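You operate a simulated robot arm through the tools that you are given. There is no shell and no other tool. Be economical: measure what you need, move in short steps, check, and stop when the job is done.

The job below is to be done with a simulated robot arm. You get a single attempt, and the scene is never put back.

## Task
Square away the low bench: black slider in hole 1, wing nut snug, tin shut, dark anode in the tray.
Fine: plunger down in the hole, board stays where it lies.

Only the result counts: the job must be done as asked and must still hold three seconds after the hand-in. Knocking over, shifting, dropping, spilling or breaking anything else fails it.

## Robot
A 7-joint arm with a two-finger parallel gripper, fixed in place. Base frame: the origin is at the foot of the arm, x ahead of it, y to its left, z up; the work surface is at about z = 0.7. Readings come in m, rad, newtons and seconds.
With the tool pointing down near the work surface it reaches from about 0.28 to 0.68 m from the base axis. Its first joint turns from -1.152 to 1.152 rad. Payload 1.57 kg.
Tool frame: the origin (TCP) lies between the finger pads and is the grasp point; the fingertips stand 0.03 m ahead of it; z points along the fingers, y is the line along which they close. The gripper opens to 0.11 m. The fingers are 0.024 m wide and 0.012 m thick; the gripper's body (0.048 by 0.112 m) begins 0.078 m behind the TCP.
Orientation is that of the tool frame in the base frame, as a unit quaternion [w, x, y, z]. With the fingers straight down and closing along the base's y, the tool's x points along the base's -x, its y along +y and its z along -z.

## Interface
- The arm moves only by the tool jog_arm. Its argument "series" is a list of rows, each a list of 6 numbers: the shift along the tool's x, y, z in m, then the turn, a rotation vector about the tool's x, y, z in rad. In form: [[dx, dy, dz, wx, wy, wz], ...]. A call has 1 to 10 rows; each row shifts and turns the commanded pose from where the row before left it, along the tool's axes as they then stand. "grip" is the gripper command, from -1 (fully open) to 1 (shut), values between in proportion, set as the call begins (left out, the last holds). Each row takes 0.2 s and may step no farther than 0.05 m and 0.15 rad from the row before; otherwise, or with a gripper value out of range, the whole call is refused. A pose out of reach is approached as far as the arm can. The call stops where the force on the tool passes 40 N (or 10 N more than at its start, if that is more) or the arm is blocked; 0.2 s more then pass. Each finger travels about 0.108 m/s and halts on what it meets, pressing with about 43 N; the grip force reading is that of the motor and also rises with nothing between the fingers. The clock runs only during rows and for 0.2 s after the last one: add rows that do not move to give the fingers time. It gives the time, the measured TCP pose, the force on the tool (base axes), the opening and the grip force at its end, in the units of the frame above (readings bear some noise), with the torque about the TCP (base axes, N m) and any sound that the robot's microphone picked up.
- Cameras (640 x 400 px; columns grow to the right, rows downward): "scene" is fixed at [0.1525, -0.3891, 1.3893]; the picture's right is [0.85, -0.53, 0.00], its down [-0.38, -0.60, -0.71] and it looks along [0.38, 0.60, -0.71] (base axes); focal length 326 px, centre (320, 200). "wrist" rides on the gripper at [0.07, 0.016, -0.141] in the tool frame; the picture's right is [-0.23, 0.97, 0.00], its down [-0.86, -0.20, -0.48] and it looks along [-0.47, -0.11, 0.88] (tool axes); focal length 222 px, centre (320, 200). There is no depth. A picture from a camera that has moved, and an enlarged one, comes with that camera's place and axes in the base frame and with its lens.
- camera(camera): a new picture of that camera. The clock stands still meanwhile.
- zoom(camera, box): a new picture of the part [left, top, right, bottom] of that camera's present view, enlarged. The clock stands still meanwhile.
- sign_off(): hands the job in; it is judged then, once.

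Go step by step. Nothing tells you positions but the pictures and the camera data: compare them with the known pose of the tool, close in by small moves and look again before you grip or let go. The budget is 120 turns and 64 pictures, counting those below and the enlarged ones. Unless the task says otherwise, let go and move clear before handing in, and close with one line.

The tools are called after ">>>" as a command line: name --pt "numbers of a row" for each row, then --argument value for the rest, lists and objects as JSON in quotes. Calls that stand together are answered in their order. jog_arm: Moves the arm, as the interface text tells. Its arguments: {"type":"object","properties":{"series":{"type":"array","items":{"type":"array","items":{"type":"number"}}},"grip":{"type":"number"}},"required":["series"]} The other tools are called the same way: camera (camera) takes a picture; zoom (camera, box) takes an enlarged picture of a part of a camera's view; sign_off () hands the job in.

At the start:

```text
time: 0.0
eef_pos: [0.4262, 0.0145, 0.9928]
tcp_rot: [0.0, 0.0, 1.0, -0.001]
ft_force: [0.5, 0.8, 0.1]
torque: [0.0, 0.02, 0.02]
gripper_width: 0.11
gripper_force: 0.1
```

scene: 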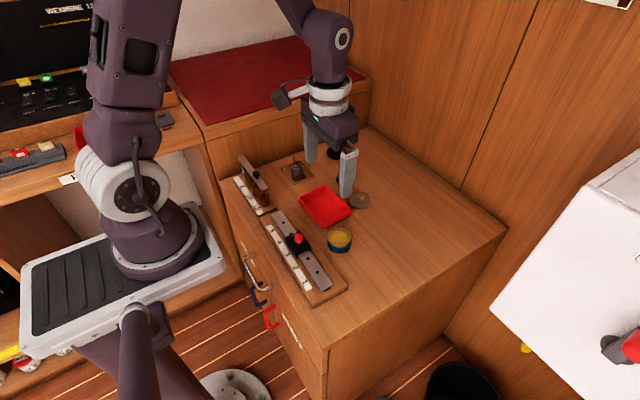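
wrist: 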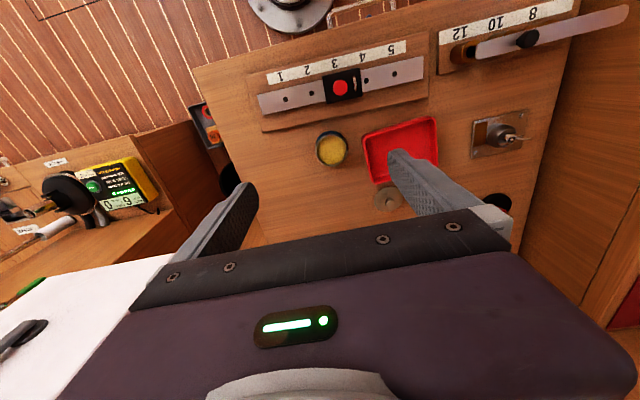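

I see a numbered slide board with a black slider and red plunger, a second board, an open tin, a disc-shaped lid, a red tray and a small plate with a stud. I'll zoom in to make out the details.

>>> zoom --camera "scene" --box '[220, 130, 400, 242]'

>>> zoom --camera "scene" --box '[230, 200, 370, 310]'

>>> zoom --camera "wrist" --box '[240, 0, 640, 250]'

```text
3.56 times, centred on (310, 186) of scene
camera zoom: at [0.1525, -0.3891, 1.3893], right [0.85, -0.53, 0.0], down [-0.38, -0.6, -0.71], along [0.38, 0.6, -0.71], focal length 1160 px, centre (356, 250)
```

zoom: 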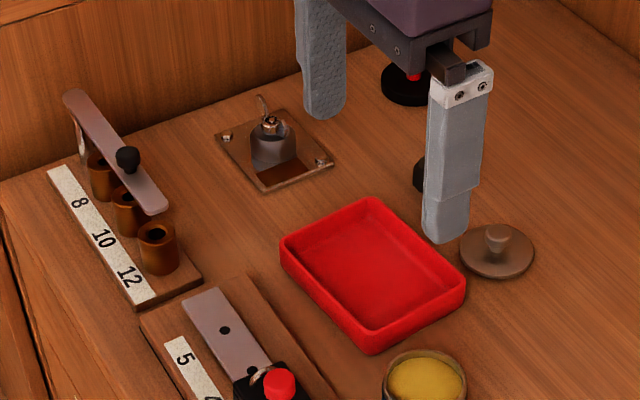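

```text
3.64 times, centred on (300, 255) of scene
camera zoom: at [0.1525, -0.3891, 1.3893], right [0.85, -0.53, 0.0], down [-0.38, -0.6, -0.71], along [0.38, 0.6, -0.71], focal length 1186 px, centre (393, 0)
```

zoom: 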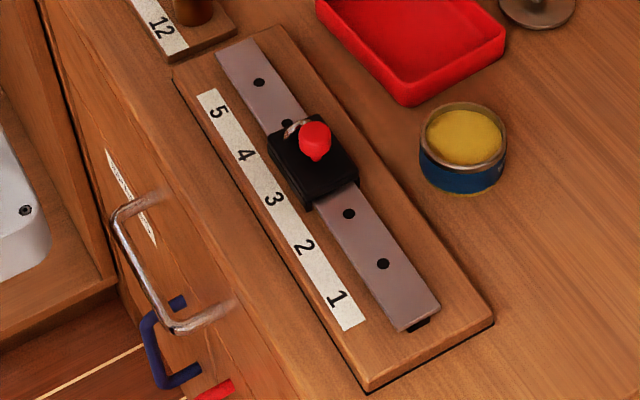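

```text
1.60 times, centred on (440, 125) of wrist
camera zoom: at [0.3551, 0.0308, 1.1345], right [0.23, 0.97, 0.0], down [0.86, -0.2, 0.48], along [0.47, -0.11, -0.88], focal length 355 px, centre (128, 320)
```

zoom: 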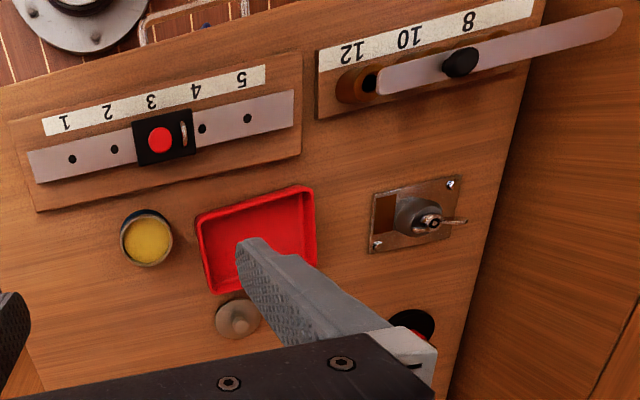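

I can see the boards, tray, tin, lid and wing-nut plate, but the gripper hides some dark items behind it. I'll shift the arm to the right (−y) and look again.

>>> jog_arm --pt "0.02 -0.05 0 0 0 0" --pt "0.02 -0.05 0 0 0 0" --pt "0.02 -0.05 0 0 0 0" --pt "0 -0.05 0 0 0 0"

>>> camera --camera "wrist"

>>> camera --camera "scene"

```text
refused: row 1 steps farther than a row can; nothing moved
```

```text
58 pictures are left
camera wrist: at [0.3551, 0.0308, 1.1345], right [0.23, 0.97, 0.0], down [0.86, -0.2, 0.48], along [0.47, -0.11, -0.88], focal length 222 px, centre (320, 200)
```

wrist: 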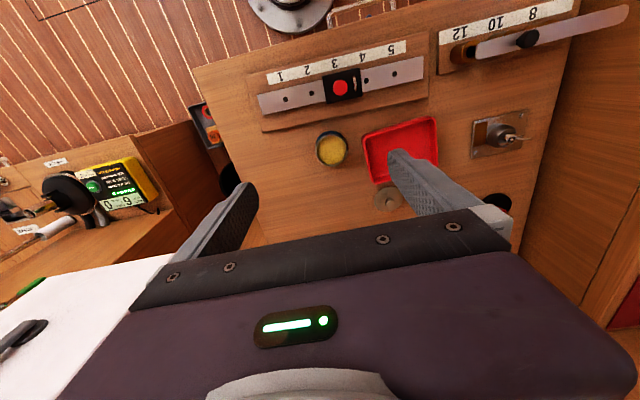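

```text
57 pictures are left
```

scene: 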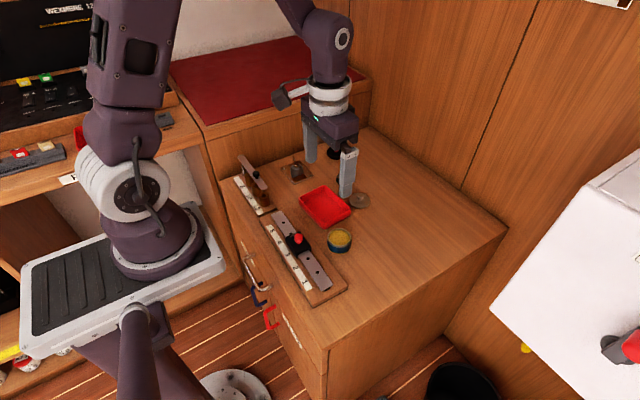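

The row step limit is on the combined distance, so nothing moved. I'll repeat the shift with smaller steps.

>>> jog_arm --pt "0.02 -0.045 0 0 0 0" --pt "0.02 -0.045 0 0 0 0" --pt "0.02 -0.045 0 0 0 0" --pt "0 -0.049 0 0 0 0"

```text
time: 1.0
eef_pos: [0.3654, -0.1695, 0.9919]
tcp_rot: [-0.001, 0.0, 1.0, 0.0]
ft_force: [0.6, -0.2, 0.3]
torque: [-0.04, 0.03, 0.01]
gripper_width: 0.1099
gripper_force: 0.0
```

>>> zoom --camera "scene" --box '[220, 120, 420, 245]'

>>> camera --camera "wrist"

```text
3.20 times, centred on (320, 182) of scene
camera zoom: at [0.1525, -0.3891, 1.3893], right [0.85, -0.53, 0.0], down [-0.38, -0.6, -0.71], along [0.38, 0.6, -0.71], focal length 1044 px, centre (320, 256)
```

zoom: 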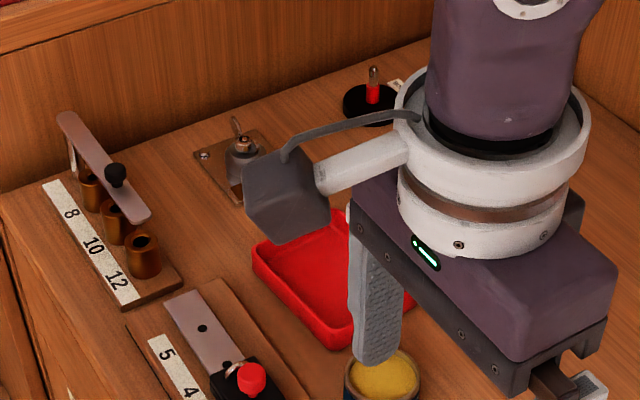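

```text
55 pictures are left
camera wrist: at [0.2946, -0.1538, 1.1337], right [0.23, 0.97, 0.0], down [0.86, -0.2, 0.48], along [0.47, -0.11, -0.88], focal length 222 px, centre (320, 200)
```

wrist: 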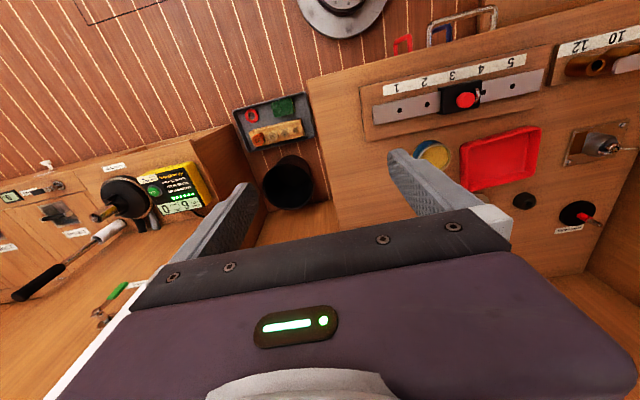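

>>> zoom --camera "wrist" --box '[480, 90, 640, 250]'

```text
2.50 times, centred on (560, 170) of wrist
camera zoom: at [0.2946, -0.1538, 1.1337], right [0.23, 0.97, 0.0], down [0.86, -0.2, 0.48], along [0.47, -0.11, -0.88], focal length 555 px, centre (-280, 275)
```

zoom: 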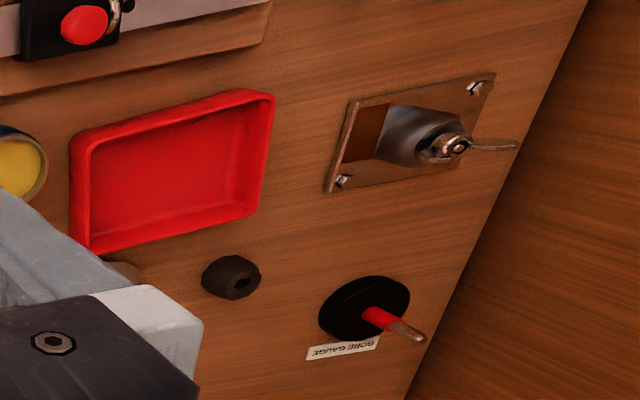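

The dark disc with a hole at about (0.625, 0.224) looks like the anode; the black base with the red stick is a bore gauge, which I'll leave alone. Next, tight zooms on the slider and the wing nut.

>>> zoom --camera "scene" --box '[278, 222, 326, 252]'

>>> zoom --camera "scene" --box '[276, 152, 316, 187]'

```text
13.33 times, centred on (302, 237) of scene
camera zoom: at [0.1525, -0.3891, 1.3893], right [0.85, -0.53, 0.0], down [-0.38, -0.6, -0.71], along [0.38, 0.6, -0.71], focal length 4351 px, centre (560, -293)
```

zoom: 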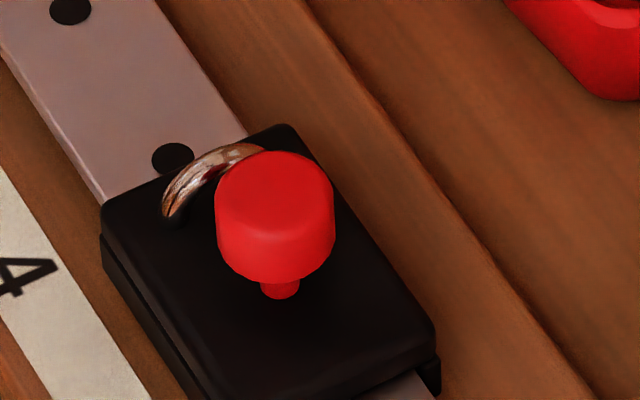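

```text
11.43 times, centred on (296, 170) of scene
camera zoom: at [0.1525, -0.3891, 1.3893], right [0.85, -0.53, 0.0], down [-0.38, -0.6, -0.71], along [0.38, 0.6, -0.71], focal length 3729 px, centre (594, 549)
```

zoom: 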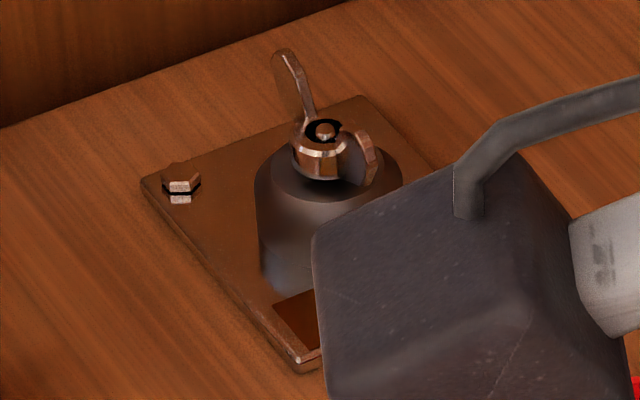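

The plunger looks seated in hole 3 with a mushroom head, so it needs lifting, sliding and releasing. I'll bring the wrist camera over the wing-nut plate for a view from above.

>>> jog_arm --pt "0 0.049 0 0 0 0" --pt "0 0.049 0 0 0 0" --pt "0 0.049 0 0 0 0" --pt "0 0.049 0 0 0 0" --pt "0 0.049 0 0 0 0" --pt "-0.01 0.048 0 0 0 0" --pt "-0.01 0.048 0 0 0 0" --pt "-0.01 0.048 0 0 0 0" --pt "-0.01 0.048 0.005 0 0 0" --pt "-0.01 0.048 0.005 0 0 0"

>>> jog_arm --pt "0 0.045 0.02 0 0 0" --pt "0 0 0.04 0 0 0" --pt "0 0 0.02 0 0 0"

>>> camera --camera "wrist"

```text
time: 3.2
eef_pos: [0.4166, 0.3175, 0.9803]
tcp_rot: [0.0, -0.001, 1.0, 0.0]
ft_force: [0.2, 0.3, 0.9]
torque: [-0.01, 0.02, 0.0]
gripper_width: 0.1101
gripper_force: 0.0
```

```text
time: 4.0
eef_pos: [0.4162, 0.3618, 0.9021]
tcp_rot: [-0.001, -0.001, 1.0, -0.001]
ft_force: [0.0, -0.9, -0.5]
torque: [-0.01, 0.02, 0.01]
gripper_width: 0.1102
gripper_force: 0.0
```

```text
51 pictures are left
camera wrist: at [0.3457, 0.3777, 1.0431], right [0.23, 0.97, 0.0], down [0.85, -0.2, 0.48], along [0.47, -0.11, -0.88], focal length 222 px, centre (320, 200)
```

wrist: 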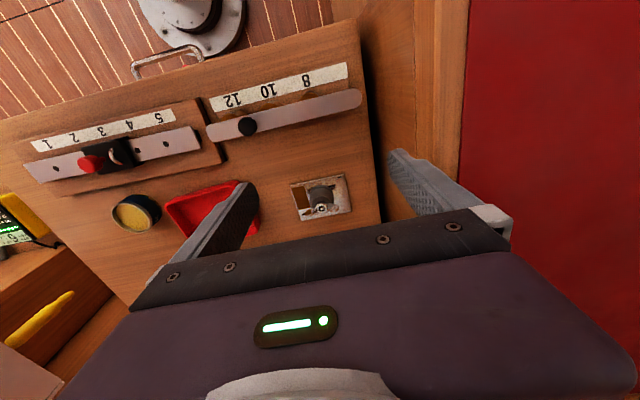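

>>> zoom --camera "wrist" --box '[280, 165, 360, 229]'

>>> zoom --camera "wrist" --box '[20, 70, 220, 230]'

>>> zoom --camera "scene" --box '[270, 145, 400, 225]'

```text
6.25 times, centred on (320, 197) of wrist
camera zoom: at [0.3457, 0.3777, 1.0431], right [0.23, 0.97, 0.0], down [0.85, -0.2, 0.48], along [0.47, -0.11, -0.88], focal length 1388 px, centre (320, 219)
```

zoom: 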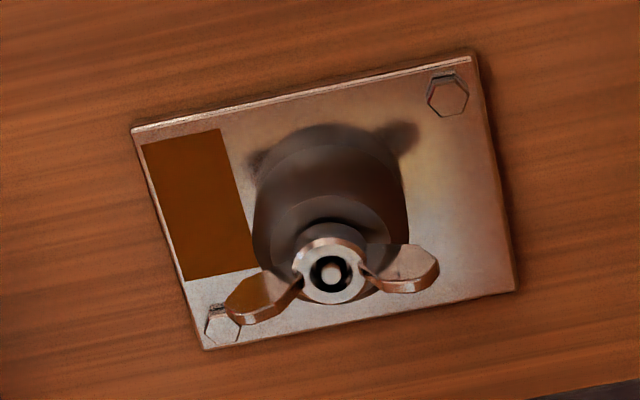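

```text
2.50 times, centred on (120, 150) of wrist
camera zoom: at [0.3457, 0.3777, 1.0431], right [0.23, 0.97, 0.0], down [0.85, -0.2, 0.48], along [0.47, -0.11, -0.88], focal length 555 px, centre (820, 325)
```

zoom: 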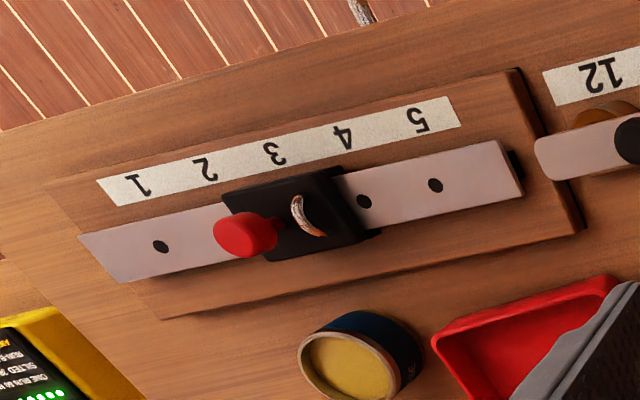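

```text
4.92 times, centred on (335, 185) of scene
camera zoom: at [0.1525, -0.3891, 1.3893], right [0.85, -0.53, 0.0], down [-0.38, -0.6, -0.71], along [0.38, 0.6, -0.71], focal length 1606 px, centre (246, 274)
```

zoom: 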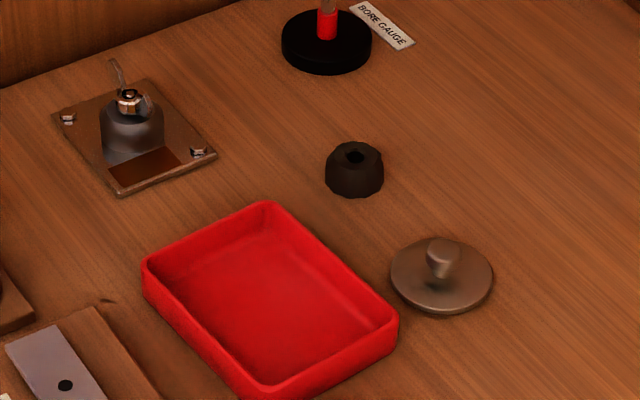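

The wing nut is at about (0.524, 0.339, 0.739) with its wings along y. The slide plate is at z ≈ 0.729, and hole 1 is at about (0.372, −0.031). I'll start with the wing nut: position above it and turn the tool −90° so the fingers close across the wings.

>>> jog_arm --pt "-0.036 -0.008 0.015 0 0 -0.143" --pt "0 0 0 0 0 -0.143" --pt "0 0 0 0 0 -0.143" --pt "0 0 0 0 0 -0.143" --pt "0 0 0 0 0 -0.143" --pt "0 0 0 0 0 -0.143" --pt "0 0 0 0 0 -0.143" --pt "0 0 0 0 0 -0.143" --pt "0 0 0 0 0 -0.143" --pt "0 0 0 0 0 -0.143"

```text
time: 6.2
eef_pos: [0.4527, 0.3542, 0.8872]
tcp_rot: [0.0, -0.656, 0.755, 0.0]
ft_force: [-0.1, -0.4, -0.4]
torque: [0.01, 0.01, 0.0]
gripper_width: 0.1101
gripper_force: 0.1
```

>>> jog_arm --pt "0 0 0 0 0 -0.14" --pt "0.008 -0.036 0.015 0 0 0" --pt "0.008 -0.036 0.022 0 0 0"

>>> camera --camera "wrist"

>>> zoom --camera "scene" --box '[260, 130, 340, 190]'

```text
time: 7.0
eef_pos: [0.5239, 0.3374, 0.8507]
tcp_rot: [-0.001, 0.707, -0.707, 0.0]
ft_force: [-0.7, -0.9, 0.3]
torque: [0.01, 0.01, 0.0]
gripper_width: 0.1097
gripper_force: 0.1
```

```text
47 pictures are left
camera wrist: at [0.5073, 0.267, 0.9912], right [-0.97, 0.23, 0.0], down [0.2, 0.85, 0.48], along [0.11, 0.47, -0.88], focal length 222 px, centre (320, 200)
```

wrist: 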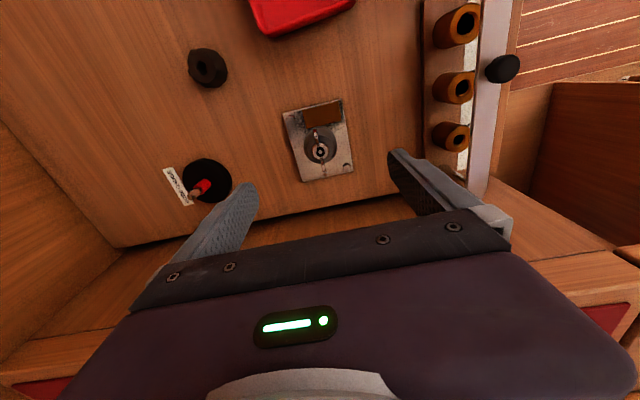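

```text
6.67 times, centred on (300, 160) of scene
camera zoom: at [0.1525, -0.3891, 1.3893], right [0.85, -0.53, 0.0], down [-0.38, -0.6, -0.71], along [0.38, 0.6, -0.71], focal length 2175 px, centre (453, 467)
```

zoom: 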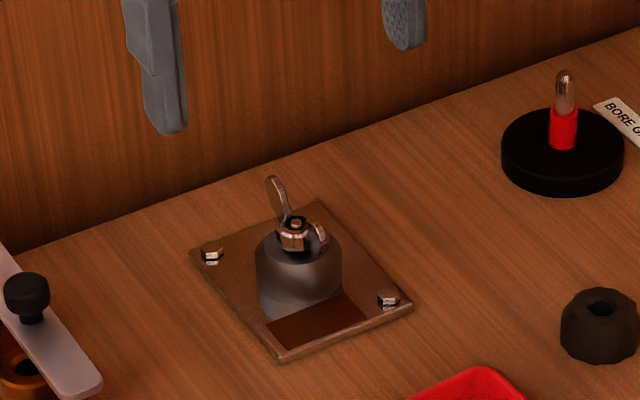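

>>> zoom --camera "wrist" --box '[280, 90, 360, 190]'

>>> jog_arm --pt "0 0 0.03 0 0 0" --pt "0 0 0.03 0 0 0" --pt "0 0 0 0 0 0" --grip -0.1

>>> zoom --camera "scene" --box '[270, 140, 330, 185]'

```text
4.00 times, centred on (320, 140) of wrist
camera zoom: at [0.5073, 0.267, 0.9912], right [-0.97, 0.23, 0.0], down [0.2, 0.85, 0.48], along [0.11, 0.47, -0.88], focal length 888 px, centre (320, 440)
```

zoom: 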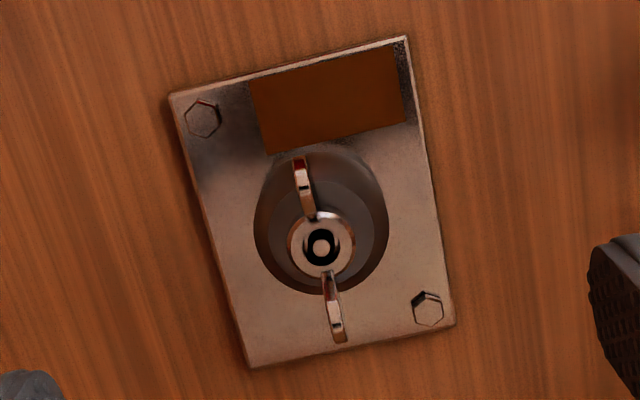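

```text
time: 7.8
eef_pos: [0.5235, 0.337, 0.792]
tcp_rot: [0.0, -0.707, 0.707, 0.0]
ft_force: [-1.1, 0.3, -0.1]
torque: [0.04, 0.0, -0.01]
gripper_width: 0.0605
gripper_force: 0.0
```

```text
8.89 times, centred on (300, 162) of scene
camera zoom: at [0.1525, -0.3891, 1.3893], right [0.85, -0.53, 0.0], down [-0.38, -0.6, -0.71], along [0.38, 0.6, -0.71], focal length 2900 px, centre (498, 533)
```

zoom: 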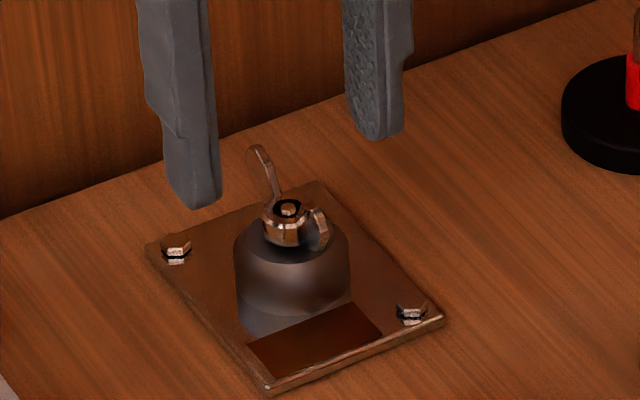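

The nut is centred under the tool to within 2 mm. I'll descend so the fingertips straddle the nut at z ≈ 0.730, then close.

>>> jog_arm --pt "-0.0025 0 0.016 0 0 0" --pt "0 0 0.015 0 0 0"

>>> jog_arm --pt "0 0 0 0 0 0" --pt "0 0 0 0 0 0" --pt "0 0 0 0 0 0" --grip 1

>>> zoom --camera "scene" --box '[270, 140, 330, 185]'

```text
time: 8.4
eef_pos: [0.5248, 0.3397, 0.7597]
tcp_rot: [0.001, -0.707, 0.707, 0.0]
ft_force: [-0.3, -0.4, -0.1]
torque: [0.0, -0.02, 0.0]
gripper_width: 0.0605
gripper_force: 0.0
```

```text
time: 9.2
eef_pos: [0.5243, 0.3389, 0.7596]
tcp_rot: [0.0, -0.706, 0.708, 0.0]
ft_force: [14.1, 2.6, -5.9]
torque: [0.03, -0.35, 0.0]
gripper_width: 0.0162
gripper_force: 31.8
```

```text
8.89 times, centred on (300, 162) of scene
camera zoom: at [0.1529, -0.389, 1.3893], right [0.85, -0.53, 0.0], down [-0.38, -0.6, -0.71], along [0.38, 0.6, -0.71], focal length 2900 px, centre (498, 533)
```

zoom: 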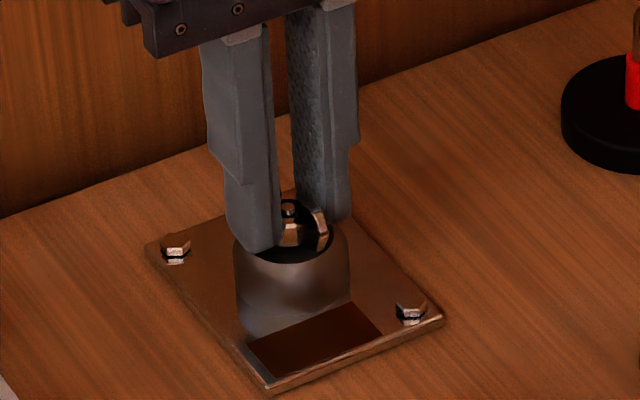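

The nut body is gripped at a width of 16 mm. I'll turn clockwise (tool +z) in small steps and watch the torque.

>>> jog_arm --pt "0 -0.0005 0 0 0 0.1" --pt "0 0 0 0 0 0.1" --pt "0 0 0 0 0 0.1" --pt "0 0 0 0 0 0.1"

```text
time: 10.2
eef_pos: [0.525, 0.3395, 0.7595]
tcp_rot: [-0.001, -0.552, 0.834, -0.001]
ft_force: [6.8, -8.1, 5.9]
torque: [0.04, -0.25, 0.01]
gripper_width: 0.0162
gripper_force: 32.0
```

>>> jog_arm --pt "0 0 0 0 0 0.12" --pt "0 0 0 0 0 0.12" --pt "0 0 0 0 0 0.12" --pt "0 0 0 0 0 0.12"

>>> zoom --camera "scene" --box '[270, 140, 330, 185]'

```text
time: 11.2
eef_pos: [0.5247, 0.3392, 0.7607]
tcp_rot: [-0.001, -0.336, 0.942, 0.0]
ft_force: [1.8, -10.7, 8.8]
torque: [-0.27, -0.08, 0.0]
gripper_width: 0.0165
gripper_force: 31.7
```

```text
8.89 times, centred on (300, 162) of scene
camera zoom: at [0.1523, -0.3894, 1.3893], right [0.85, -0.53, 0.0], down [-0.38, -0.6, -0.71], along [0.38, 0.6, -0.71], focal length 2900 px, centre (498, 533)
```

zoom: 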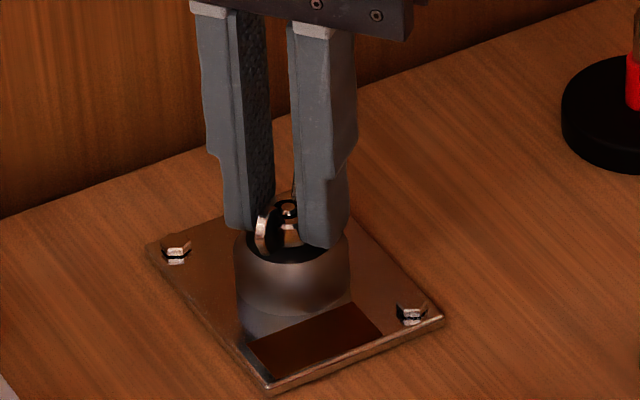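

The nut is following the gripper, with no torque yet, but the vertical force went upward. I'll keep turning in small amounts and watch that force.

>>> jog_arm --pt "0 0 0 0 0 0.12" --pt "0 0 0 0 0 0.12" --pt "0 0 0 0 0 0.12"

>>> jog_arm --pt "0 0 0 0 0 0.12" --pt "0 0 0 0 0 0.12" --pt "0 0 0 0 0 0.12"

```text
time: 12.0
eef_pos: [0.5237, 0.3409, 0.7591]
tcp_rot: [0.0, -0.162, 0.987, 0.0]
ft_force: [-2.5, -6.6, 6.2]
torque: [-0.22, 0.0, 0.02]
gripper_width: 0.0164
gripper_force: 31.0
```

```text
time: 12.8
eef_pos: [0.5249, 0.3402, 0.7584]
tcp_rot: [0.0, 0.017, 1.0, -0.001]
ft_force: [3.7, 0.5, -8.5]
torque: [0.0, -0.13, 0.02]
gripper_width: 0.0165
gripper_force: 32.1
```

>>> jog_arm --pt "0 0 0 0 0 0.12" --pt "0 0 0 0 0 0.12" --pt "0 0 0 0 0 0.12" --pt "0 0 0 0 0 0.12"

>>> jog_arm --pt "0 0 0 0 0 0.12" --pt "0 0 0 0 0 0.12" --pt "0 0 0 0 0 0.12" --pt "0 0 0 0 0 0.12"

>>> zoom --camera "scene" --box '[270, 140, 330, 185]'

```text
time: 13.8
eef_pos: [0.5242, 0.3396, 0.7589]
tcp_rot: [-0.001, 0.254, 0.967, 0.0]
ft_force: [2.6, 8.4, -19.1]
torque: [0.26, -0.05, 0.02]
gripper_width: 0.0165
gripper_force: 31.6
```

```text
time: 14.8
eef_pos: [0.5248, 0.3406, 0.7598]
tcp_rot: [-0.001, 0.478, 0.879, 0.0]
ft_force: [4.8, 13.8, -19.3]
torque: [0.46, -0.14, 0.02]
gripper_width: 0.0164
gripper_force: 31.8
```

```text
8.89 times, centred on (300, 162) of scene
camera zoom: at [0.1529, -0.3886, 1.3894], right [0.85, -0.53, 0.0], down [-0.38, -0.6, -0.71], along [0.38, 0.6, -0.71], focal length 2900 px, centre (498, 533)
```

zoom: 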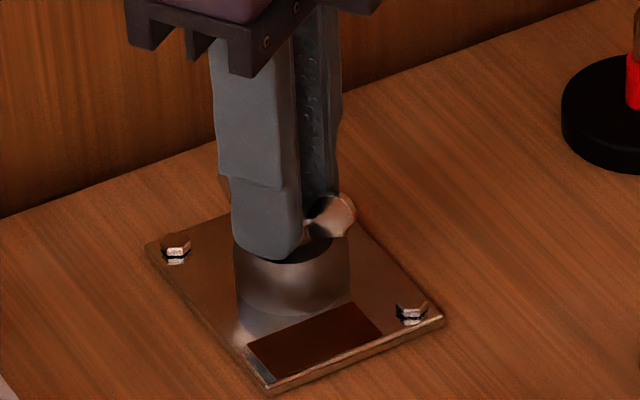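

The nut pulls the tool down as it tightens, so it is a right-hand thread. I'll continue, easing down slightly as I go.

>>> jog_arm --pt "0 0 0.0004 0 0 0.12" --pt "0 0 0 0 0 0.12" --pt "0 0 0 0 0 0.12" --pt "0 0 0 0 0 0.12" --pt "0 0 0 0 0 0.1"

>>> jog_arm --pt "0 0 0.0002 0 0 0.12" --pt "0 0 0 0 0 0.12" --pt "0 0 0 0 0 0.12"

```text
time: 16.0
eef_pos: [0.5249, 0.3406, 0.7597]
tcp_rot: [0.001, 0.708, 0.706, 0.0]
ft_force: [5.7, 14.4, -13.9]
torque: [0.46, -0.14, -0.02]
gripper_width: 0.0164
gripper_force: 31.8
```

```text
time: 16.8
eef_pos: [0.5264, 0.3404, 0.7594]
tcp_rot: [0.0, 0.823, 0.568, 0.002]
ft_force: [9.2, 17.5, -5.0]
torque: [0.17, -0.1, -0.01]
gripper_width: 0.0165
gripper_force: 32.0
```

The nut is still loose after about 3.5 rad. I'll let go, lift, turn back half a turn and take a look before gripping again.

>>> jog_arm --pt "0 0 0 0 0 0" --pt "0 0 0 0 0 0" --pt "0 0 -0.03 0 0 0" --pt "0 0 -0.02 0 0 0" --pt "0 0 0 0 0 -0.15" --pt "0 0 0 0 0 -0.15" --pt "0 0 0 0 0 -0.15" --pt "0 0 0 0 0 -0.15" --pt "0 0 0 0 0 -0.15" --pt "0 0 0 0 0 -0.15" --grip -0.1

>>> jog_arm --pt "0 0 0 0 0 -0.15" --pt "0 0 0 0 0 -0.15" --pt "0 0 0 0 0 -0.15" --pt "0 0 0 0 0 -0.15" --pt "0 0 0 0 0 -0.15" --pt "0 0 0 0 0 -0.15" --pt "0 0 0 0 0 -0.15" --pt "0 0 0 0 0 -0.15" --pt "0 0 0 0 0 -0.15" --pt "0 0 0 0 0 -0.15"

>>> zoom --camera "wrist" --box '[240, 120, 400, 220]'

>>> zoom --camera "scene" --box '[270, 140, 330, 185]'

```text
time: 19.0
eef_pos: [0.5248, 0.3393, 0.8088]
tcp_rot: [0.0, 0.493, 0.87, 0.0]
ft_force: [0.4, -0.1, -0.8]
torque: [0.0, 0.03, 0.0]
gripper_width: 0.0605
gripper_force: 0.0
```

```text
time: 21.2
eef_pos: [0.5246, 0.3396, 0.8104]
tcp_rot: [0.0, -0.232, 0.973, 0.0]
ft_force: [-0.5, -0.4, -0.2]
torque: [0.0, -0.02, -0.01]
gripper_width: 0.0606
gripper_force: 0.1
```

```text
4.00 times, centred on (320, 170) of wrist
camera zoom: at [0.4538, 0.322, 0.951], right [-0.24, 0.97, 0.0], down [0.85, 0.21, 0.48], along [0.46, 0.11, -0.88], focal length 888 px, centre (320, 320)
```

zoom: 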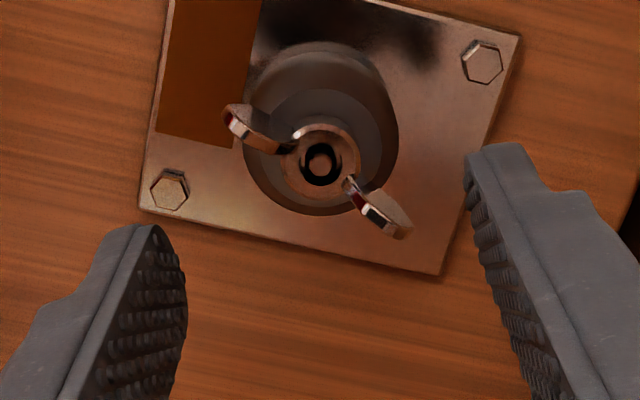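

```text
8.89 times, centred on (300, 162) of scene
camera zoom: at [0.1525, -0.3891, 1.3893], right [0.85, -0.53, 0.0], down [-0.38, -0.6, -0.71], along [0.38, 0.6, -0.71], focal length 2900 px, centre (498, 533)
```

zoom: 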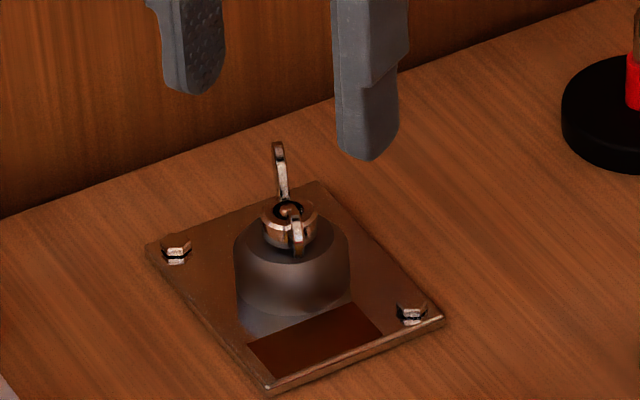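

The nut turned half a turn plus 0.36 rad with the gripper, as intended. I'll finish turning back to yaw −1.21, descend and regrip.

>>> jog_arm --pt "0 0 0 0 0 -0.148" --pt "0 0 0 0 0 -0.148" --pt "0 0 0 0 0 -0.148" --pt "0 0 0 0 0 -0.148" --pt "0 0 0 0 0 -0.148" --pt "0 0 0.026 0 0 0" --pt "0 0 0.026 0 0 0"

>>> jog_arm --pt "0 0 0 0 0 0" --pt "0 0 0 0 0 0" --pt "0 0 0 0 0 0" --grip 1

>>> jog_arm --pt "0 0 0 0 0 0.12" --pt "0 0 0 0 0 0.12" --pt "0 0 0 0 0 0.12" --pt "0 0 0 0 0 0.12"

>>> jog_arm --pt "0 0 0.0002 0 0 0.12" --pt "0 0 0 0 0 0.12" --pt "0 0 0 0 0 0.12" --pt "0 0 0 0 0 0.12"

```text
time: 22.8
eef_pos: [0.524, 0.3411, 0.7574]
tcp_rot: [0.0, -0.568, 0.823, 0.0]
ft_force: [0.5, 0.0, 0.1]
torque: [0.01, 0.01, 0.01]
gripper_width: 0.0602
gripper_force: 0.1
```

```text
time: 23.6
eef_pos: [0.5251, 0.3412, 0.7577]
tcp_rot: [-0.001, -0.567, 0.824, 0.0]
ft_force: [6.7, 0.4, -6.1]
torque: [-0.02, -0.25, 0.04]
gripper_width: 0.0163
gripper_force: 32.0
```

```text
time: 24.6
eef_pos: [0.5244, 0.3411, 0.7577]
tcp_rot: [0.001, -0.355, 0.935, 0.001]
ft_force: [14.5, 6.9, -7.0]
torque: [0.0, -0.21, 0.02]
gripper_width: 0.0164
gripper_force: 31.4
```

```text
time: 25.6
eef_pos: [0.5259, 0.3387, 0.7572]
tcp_rot: [0.002, -0.121, 0.993, 0.001]
ft_force: [22.5, 7.5, -5.0]
torque: [0.15, -0.55, 0.03]
gripper_width: 0.0161
gripper_force: 31.6
```

>>> jog_arm --pt "-0.001 0 0.0002 0 0 0.12" --pt "0 0 0 0 0 0.12" --pt "0 0 0 0 0 0.12" --pt "0 0 0 0 0 0.12"

>>> jog_arm --pt "0 0 0.0002 0 0 0.12" --pt "0 0 0 0 0 0.12" --pt "0 0 0 0 0 0.12"

>>> jog_arm --pt "0 0 0.0002 0 0 0.12" --pt "0 0 0 0 0 0.12" --pt "0 0 0 0 0 0.12"

```text
time: 26.6
eef_pos: [0.5258, 0.3401, 0.7571]
tcp_rot: [-0.002, 0.118, 0.993, 0.0]
ft_force: [2.0, 2.1, 12.0]
torque: [0.04, -0.24, 0.04]
gripper_width: 0.0163
gripper_force: 31.9
```

```text
time: 27.4
eef_pos: [0.5258, 0.3401, 0.7569]
tcp_rot: [0.0, 0.294, 0.956, 0.0]
ft_force: [0.8, -3.5, 22.6]
torque: [-0.08, -0.02, 0.0]
gripper_width: 0.0164
gripper_force: 31.9
```

```text
time: 28.2
eef_pos: [0.5258, 0.3403, 0.7578]
tcp_rot: [0.0, 0.461, 0.887, 0.0]
ft_force: [1.2, -3.1, 21.3]
torque: [-0.07, -0.03, 0.04]
gripper_width: 0.0165
gripper_force: 31.7
```

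>>> jog_arm --pt "0 0 -0.0005 0 0 0.12" --pt "0 0 0 0 0 0.12" --pt "0 0 0 0 0 0.12" --pt "0 0 0 0 0 0.12"

>>> jog_arm --pt "0 0 0 0 0 0.12" --pt "0 0 0 0 0 0.12" --pt "0 0 0 0 0 0.12" --pt "0 0 0 0 0 0.12"

```text
time: 29.2
eef_pos: [0.5255, 0.3402, 0.7551]
tcp_rot: [0.0, 0.658, 0.753, -0.001]
ft_force: [-4.0, 2.4, 1.9]
torque: [0.03, 0.08, 0.08]
gripper_width: 0.0162
gripper_force: 31.6
```

```text
time: 30.2
eef_pos: [0.5261, 0.3405, 0.7561]
tcp_rot: [0.0, 0.819, 0.574, -0.001]
ft_force: [-10.8, -0.7, -2.4]
torque: [-0.05, 0.32, 0.31]
gripper_width: 0.0185
gripper_force: 32.6
```

The torque is now rising (0.31 N·m), so the nut is seating. I'll take a couple more small steps.

>>> jog_arm --pt "0 0 0 0 0 0.1" --pt "0 0 0 0 0 0.1"

>>> zoom --camera "scene" --box '[270, 140, 330, 185]'

```text
time: 30.8
eef_pos: [0.5261, 0.3401, 0.757]
tcp_rot: [-0.001, 0.872, 0.49, 0.0]
ft_force: [-11.6, 1.5, -5.2]
torque: [0.05, 0.15, 0.16]
gripper_width: 0.0183
gripper_force: 33.0
```

```text
8.89 times, centred on (300, 162) of scene
camera zoom: at [0.1523, -0.389, 1.3894], right [0.85, -0.53, 0.0], down [-0.38, -0.6, -0.71], along [0.38, 0.6, -0.71], focal length 2900 px, centre (498, 533)
```

zoom: 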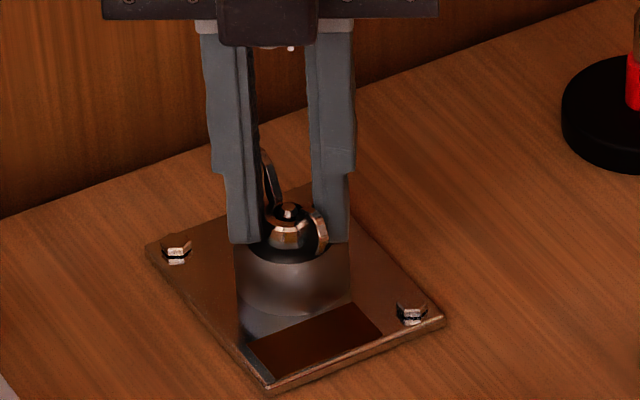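

>>> jog_arm --pt "0 0 0 0 0 0.1" --pt "0 0 0 0 0 0.1"

>>> jog_arm --pt "0 0 0 0 0 0.1"

```text
time: 31.4
eef_pos: [0.5242, 0.3401, 0.7566]
tcp_rot: [0.0, 0.916, 0.402, -0.001]
ft_force: [-14.4, -6.2, 0.4]
torque: [0.04, 0.3, 1.87]
gripper_width: 0.0223
gripper_force: 34.9
```

```text
time: 31.8
eef_pos: [0.5249, 0.3399, 0.7569]
tcp_rot: [0.0, 0.934, 0.356, 0.0]
ft_force: [-16.1, -6.0, 1.2]
torque: [-0.28, 0.26, 2.56]
gripper_width: 0.0259
gripper_force: 37.3
```

The torque has climbed to 2.6 N·m through the wings, so the nut is snug. I'll open, lift away and inspect.

>>> jog_arm --pt "0 0 0 0 0 0" --pt "0 0 0 0 0 0" --pt "0 0 -0.03 0 0 0" --pt "0 0 -0.04 0 0 0" --pt "0 0 -0.03 0 0 -0.15" --pt "0 0 0 0 0 -0.15" --pt "0 0 0 0 0 -0.15" --pt "0 0 0 0 0 -0.15" --pt "0 0 0 0 0 -0.15" --pt "0 0 0 0 0 -0.15" --grip -0.1

>>> zoom --camera "scene" --box '[270, 140, 330, 185]'

```text
time: 34.0
eef_pos: [0.526, 0.3407, 0.8568]
tcp_rot: [0.001, 0.686, 0.728, 0.0]
ft_force: [0.2, -0.5, -0.2]
torque: [0.02, -0.02, 0.03]
gripper_width: 0.0608
gripper_force: 0.1
```

```text
8.89 times, centred on (300, 162) of scene
camera zoom: at [0.1525, -0.3891, 1.3893], right [0.85, -0.53, 0.0], down [-0.38, -0.6, -0.71], along [0.38, 0.6, -0.71], focal length 2900 px, centre (498, 533)
```

zoom: 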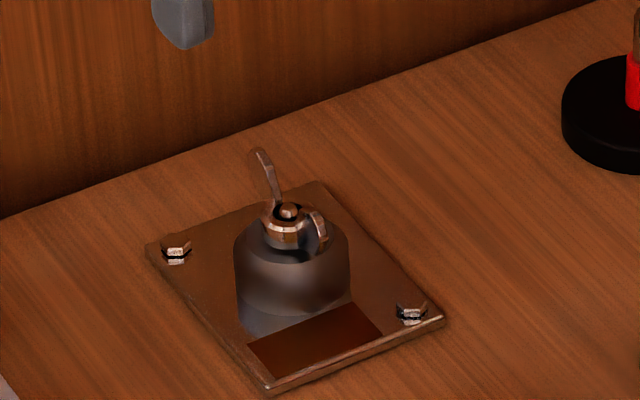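

The wing nut looks right. Next is the anode: I'll turn the wrist back to yaw 0 and move so the wrist camera can see the anode and tray.

>>> jog_arm --pt "0 0 0 0 0 -0.15" --pt "0 0 0 0 0 -0.15" --pt "0 0 0 0 0 -0.15" --pt "0 0 0 0 0 -0.15" --pt "0 0 0 0 0 -0.15" --pt "0 0 0 0 0 -0.15" --pt "0 0 0 0 0 -0.15" --pt "0 0 0 0 0 -0.15" --pt "0 0 0 0 0 -0.15" --pt "0 0 0 0 0 -0.15"

>>> jog_arm --pt "0.01 -0.045 -0.01 0 0 -0.011" --pt "0.01 -0.045 -0.01 0 0 0" --pt "0 0 0 0 0 0"

>>> camera --camera "wrist"

```text
time: 36.2
eef_pos: [0.5249, 0.3383, 0.8564]
tcp_rot: [0.0, 0.007, 1.0, 0.0]
ft_force: [-0.4, -0.7, 1.3]
torque: [0.0, 0.01, 0.0]
gripper_width: 0.0602
gripper_force: 0.1
```

```text
time: 37.0
eef_pos: [0.5033, 0.2518, 0.8781]
tcp_rot: [0.001, 0.003, 1.0, -0.001]
ft_force: [-0.7, -0.7, -0.6]
torque: [0.02, 0.02, -0.04]
gripper_width: 0.0608
gripper_force: 0.1
```

```text
36 pictures are left
camera wrist: at [0.4322, 0.2661, 1.0192], right [0.23, 0.97, 0.0], down [0.85, -0.2, 0.48], along [0.47, -0.11, -0.88], focal length 222 px, centre (320, 200)
```

wrist: 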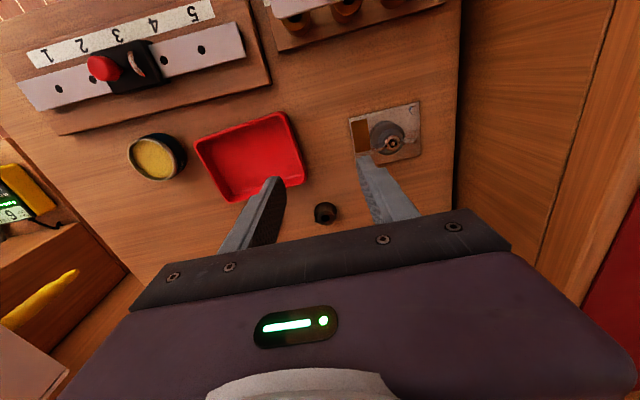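

The anode is at about (0.622, 0.229). I'll move above it and check with the cameras.

>>> jog_arm --pt "-0.04 -0.008 0.01 0 0 0" --pt "-0.04 -0.008 0.02 0 0 0" --pt "-0.039 -0.007 0.02 0 0 0" --pt "0 0 0.03 0 0 0" --pt "0 0 0 0 0 0"

>>> zoom --camera "scene" --box '[300, 145, 380, 205]'

>>> zoom --camera "wrist" --box '[240, 160, 400, 260]'

```text
time: 38.2
eef_pos: [0.6217, 0.2258, 0.796]
tcp_rot: [0.0, 0.004, 1.0, 0.0]
ft_force: [0.4, -0.5, 0.2]
torque: [0.01, 0.0, -0.03]
gripper_width: 0.0606
gripper_force: 0.0
```

```text
6.67 times, centred on (340, 175) of scene
camera zoom: at [0.1524, -0.3891, 1.3893], right [0.85, -0.53, 0.0], down [-0.38, -0.6, -0.71], along [0.38, 0.6, -0.71], focal length 2175 px, centre (187, 367)
```

zoom: 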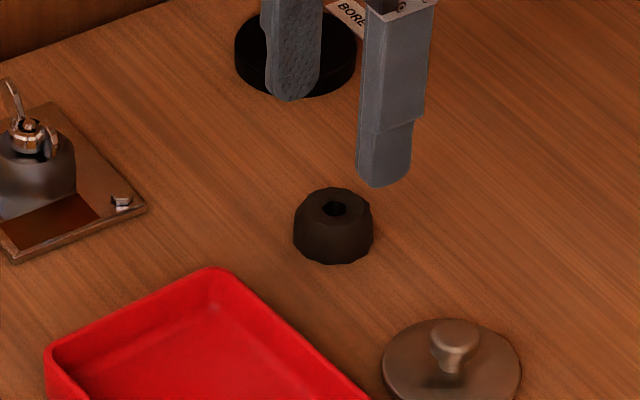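

```text
4.00 times, centred on (320, 210) of wrist
camera zoom: at [0.5508, 0.2422, 0.9385], right [0.23, 0.97, 0.0], down [0.85, -0.2, 0.48], along [0.47, -0.11, -0.88], focal length 888 px, centre (320, 160)
```

zoom: 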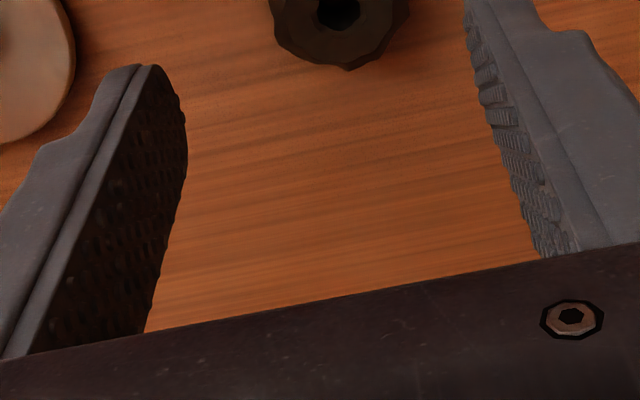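

The anode centre refines to (0.626, 0.2295) with its top at z ≈ 0.72. I'll descend and grip.

>>> jog_arm --pt "-0.0035 0.0035 0.02 0 0 0" --pt "0 0 0.02 0 0 0" --pt "0 0 0.02 0 0 0"

>>> jog_arm --pt "0 0 0 0 0 0" --pt "0 0 0 0 0 0" --pt "0 0 0 0 0 0" --grip 1

>>> jog_arm --pt "0 0 -0.02 0 0 0" --pt "0 0 -0.03 0 0 0" --pt "0 0 -0.03 0 0 0" --pt "0 0 0 0 0 0"

>>> zoom --camera "scene" --box '[280, 120, 400, 230]'

```text
time: 39.0
eef_pos: [0.6268, 0.2298, 0.7377]
tcp_rot: [-0.001, 0.003, 1.0, 0.0]
ft_force: [-0.3, -0.4, 0.2]
torque: [-0.02, 0.01, -0.05]
gripper_width: 0.0606
gripper_force: 0.0
```

```text
time: 39.8
eef_pos: [0.6267, 0.23, 0.7379]
tcp_rot: [0.0, 0.003, 1.0, 0.0]
ft_force: [0.2, 0.0, 0.1]
torque: [-0.04, 0.02, 0.01]
gripper_width: 0.0371
gripper_force: 42.8
```

```text
time: 40.8
eef_pos: [0.6274, 0.2296, 0.8177]
tcp_rot: [0.0, 0.004, 1.0, 0.0]
ft_force: [0.3, 0.7, -0.9]
torque: [0.0, -0.02, -0.02]
gripper_width: 0.037
gripper_force: 43.1
```

```text
3.64 times, centred on (340, 175) of scene
camera zoom: at [0.1525, -0.3891, 1.3893], right [0.85, -0.53, 0.0], down [-0.38, -0.6, -0.71], along [0.38, 0.6, -0.71], focal length 1186 px, centre (247, 291)
```

zoom: 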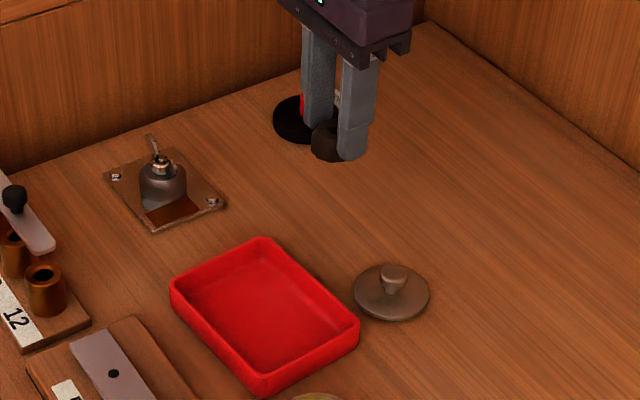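

The anode is held. The tray centre is at about (0.510, 0.151), so I'll carry it there and lower it.

>>> jog_arm --pt "0.039 -0.026 0 0 0 0" --pt "0.039 -0.026 0 0 0 0" --pt "0.039 -0.026 0 0 0 0" --pt "0 0 0.03 0 0 0" --pt "0 0 0.025 0 0 0" --pt "0 0 0.018 0 0 0"

>>> zoom --camera "scene" --box '[280, 130, 400, 240]'

```text
time: 42.2
eef_pos: [0.5104, 0.1525, 0.7445]
tcp_rot: [0.0, 0.003, 1.0, 0.0]
ft_force: [0.0, -0.2, -1.2]
torque: [0.06, 0.02, 0.0]
gripper_width: 0.0369
gripper_force: 42.0
```

```text
3.64 times, centred on (340, 185) of scene
camera zoom: at [0.1525, -0.3891, 1.3893], right [0.85, -0.53, 0.0], down [-0.38, -0.6, -0.71], along [0.38, 0.6, -0.71], focal length 1186 px, centre (247, 254)
```

zoom: 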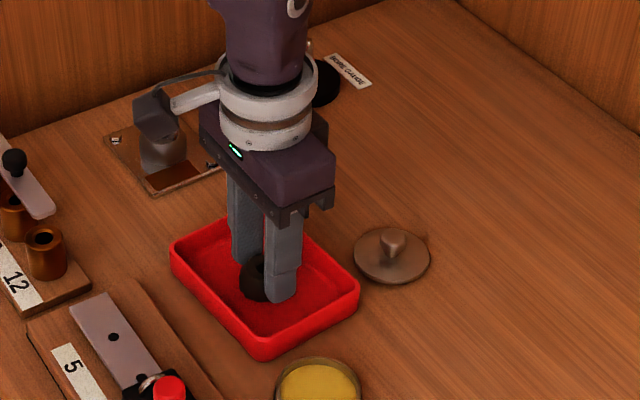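

>>> jog_arm --pt "0 0 0.0015 0 0 0" --pt "0 0 0.001 0 0 0"

>>> jog_arm --pt "0 0 0.001 0 0 0"

```text
time: 42.8
eef_pos: [0.5101, 0.1522, 0.7418]
tcp_rot: [0.0, 0.004, 1.0, 0.0]
ft_force: [-3.7, -0.4, 17.8]
torque: [-0.02, 0.11, -0.09]
gripper_width: 0.0369
gripper_force: 42.9
```

```text
time: 43.2
eef_pos: [0.5108, 0.1528, 0.7404]
tcp_rot: [0.001, 0.003, 1.0, 0.0]
ft_force: [-2.5, -1.3, 25.6]
torque: [-0.16, 0.21, -0.13]
gripper_width: 0.0369
gripper_force: 42.9
```

It has touched down in the tray. I'll ease off the pressure, release gently and rise.

>>> jog_arm --pt "0 0 -0.001 0 0 0" --pt "0 0 0 0 0 0" --grip 0.05

>>> jog_arm --pt "0 0 -0.02 0 0 0" --pt "0 0 -0.04 0 0 0" --pt "0 0 -0.04 0 0 0" --pt "0 0 -0.02 0 0 0" --pt "0 0 0 0 0 0"

>>> camera --camera "wrist"

```text
time: 43.8
eef_pos: [0.5086, 0.153, 0.7409]
tcp_rot: [0.0, 0.003, 1.0, 0.0]
ft_force: [0.0, -0.3, -0.1]
torque: [0.0, 0.01, 0.01]
gripper_width: 0.0521
gripper_force: 0.1
```

```text
time: 45.0
eef_pos: [0.508, 0.1518, 0.8625]
tcp_rot: [0.0, 0.003, 1.0, 0.0]
ft_force: [0.0, -0.5, 0.4]
torque: [-0.03, 0.02, 0.03]
gripper_width: 0.0525
gripper_force: 0.0
```

```text
31 pictures are left
camera wrist: at [0.4374, 0.1683, 1.004], right [0.23, 0.97, 0.0], down [0.85, -0.2, 0.48], along [0.47, -0.11, -0.88], focal length 222 px, centre (320, 200)
```

wrist: 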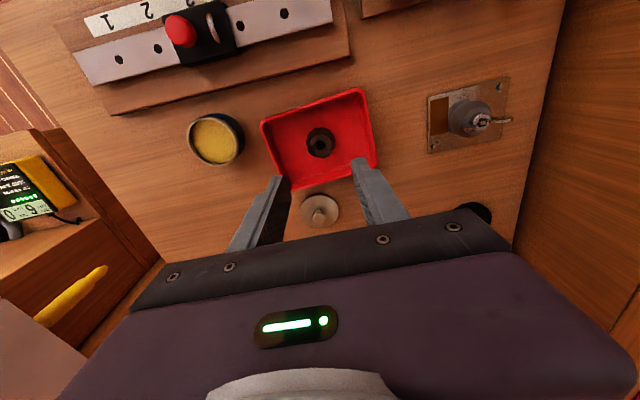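

The anode sits in the tray. Next I'll position over the lid's knob at about (0.616, 0.128).

>>> jog_arm --pt "-0.036 -0.008 0.02 0 0 0" --pt "-0.036 -0.008 0.02 0 0 0" --pt "-0.036 -0.008 0.025 0 0 0" --pt "0 0 0 0 0 0"

>>> zoom --camera "scene" --box '[330, 165, 390, 210]'

>>> zoom --camera "wrist" --box '[240, 110, 400, 220]'

```text
time: 46.0
eef_pos: [0.6184, 0.1266, 0.7978]
tcp_rot: [0.0, 0.004, 1.0, 0.0]
ft_force: [-0.4, 0.2, -0.2]
torque: [-0.02, 0.01, -0.01]
gripper_width: 0.0524
gripper_force: 0.0
```

```text
8.89 times, centred on (360, 188) of scene
camera zoom: at [0.1524, -0.3892, 1.3893], right [0.85, -0.53, 0.0], down [-0.38, -0.6, -0.71], along [0.38, 0.6, -0.71], focal length 2900 px, centre (-36, 311)
```

zoom: 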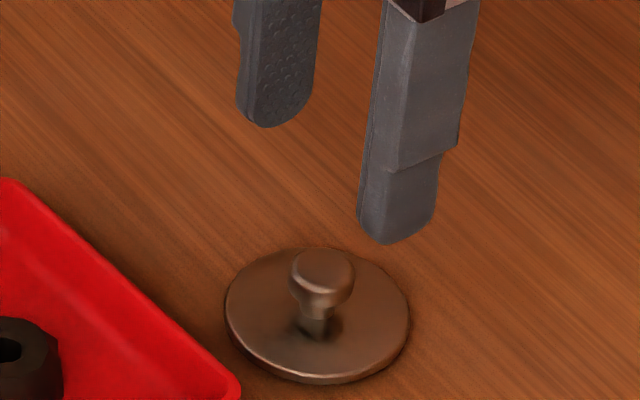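

```text
3.64 times, centred on (320, 165) of wrist
camera zoom: at [0.5467, 0.1431, 0.9391], right [0.23, 0.97, 0.0], down [0.85, -0.2, 0.48], along [0.47, -0.11, -0.88], focal length 808 px, centre (320, 327)
```

zoom: 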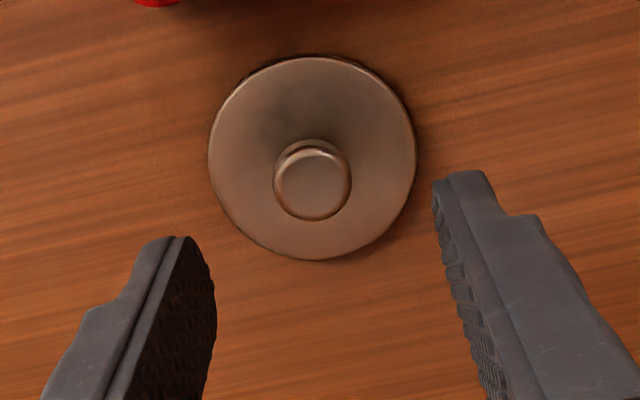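

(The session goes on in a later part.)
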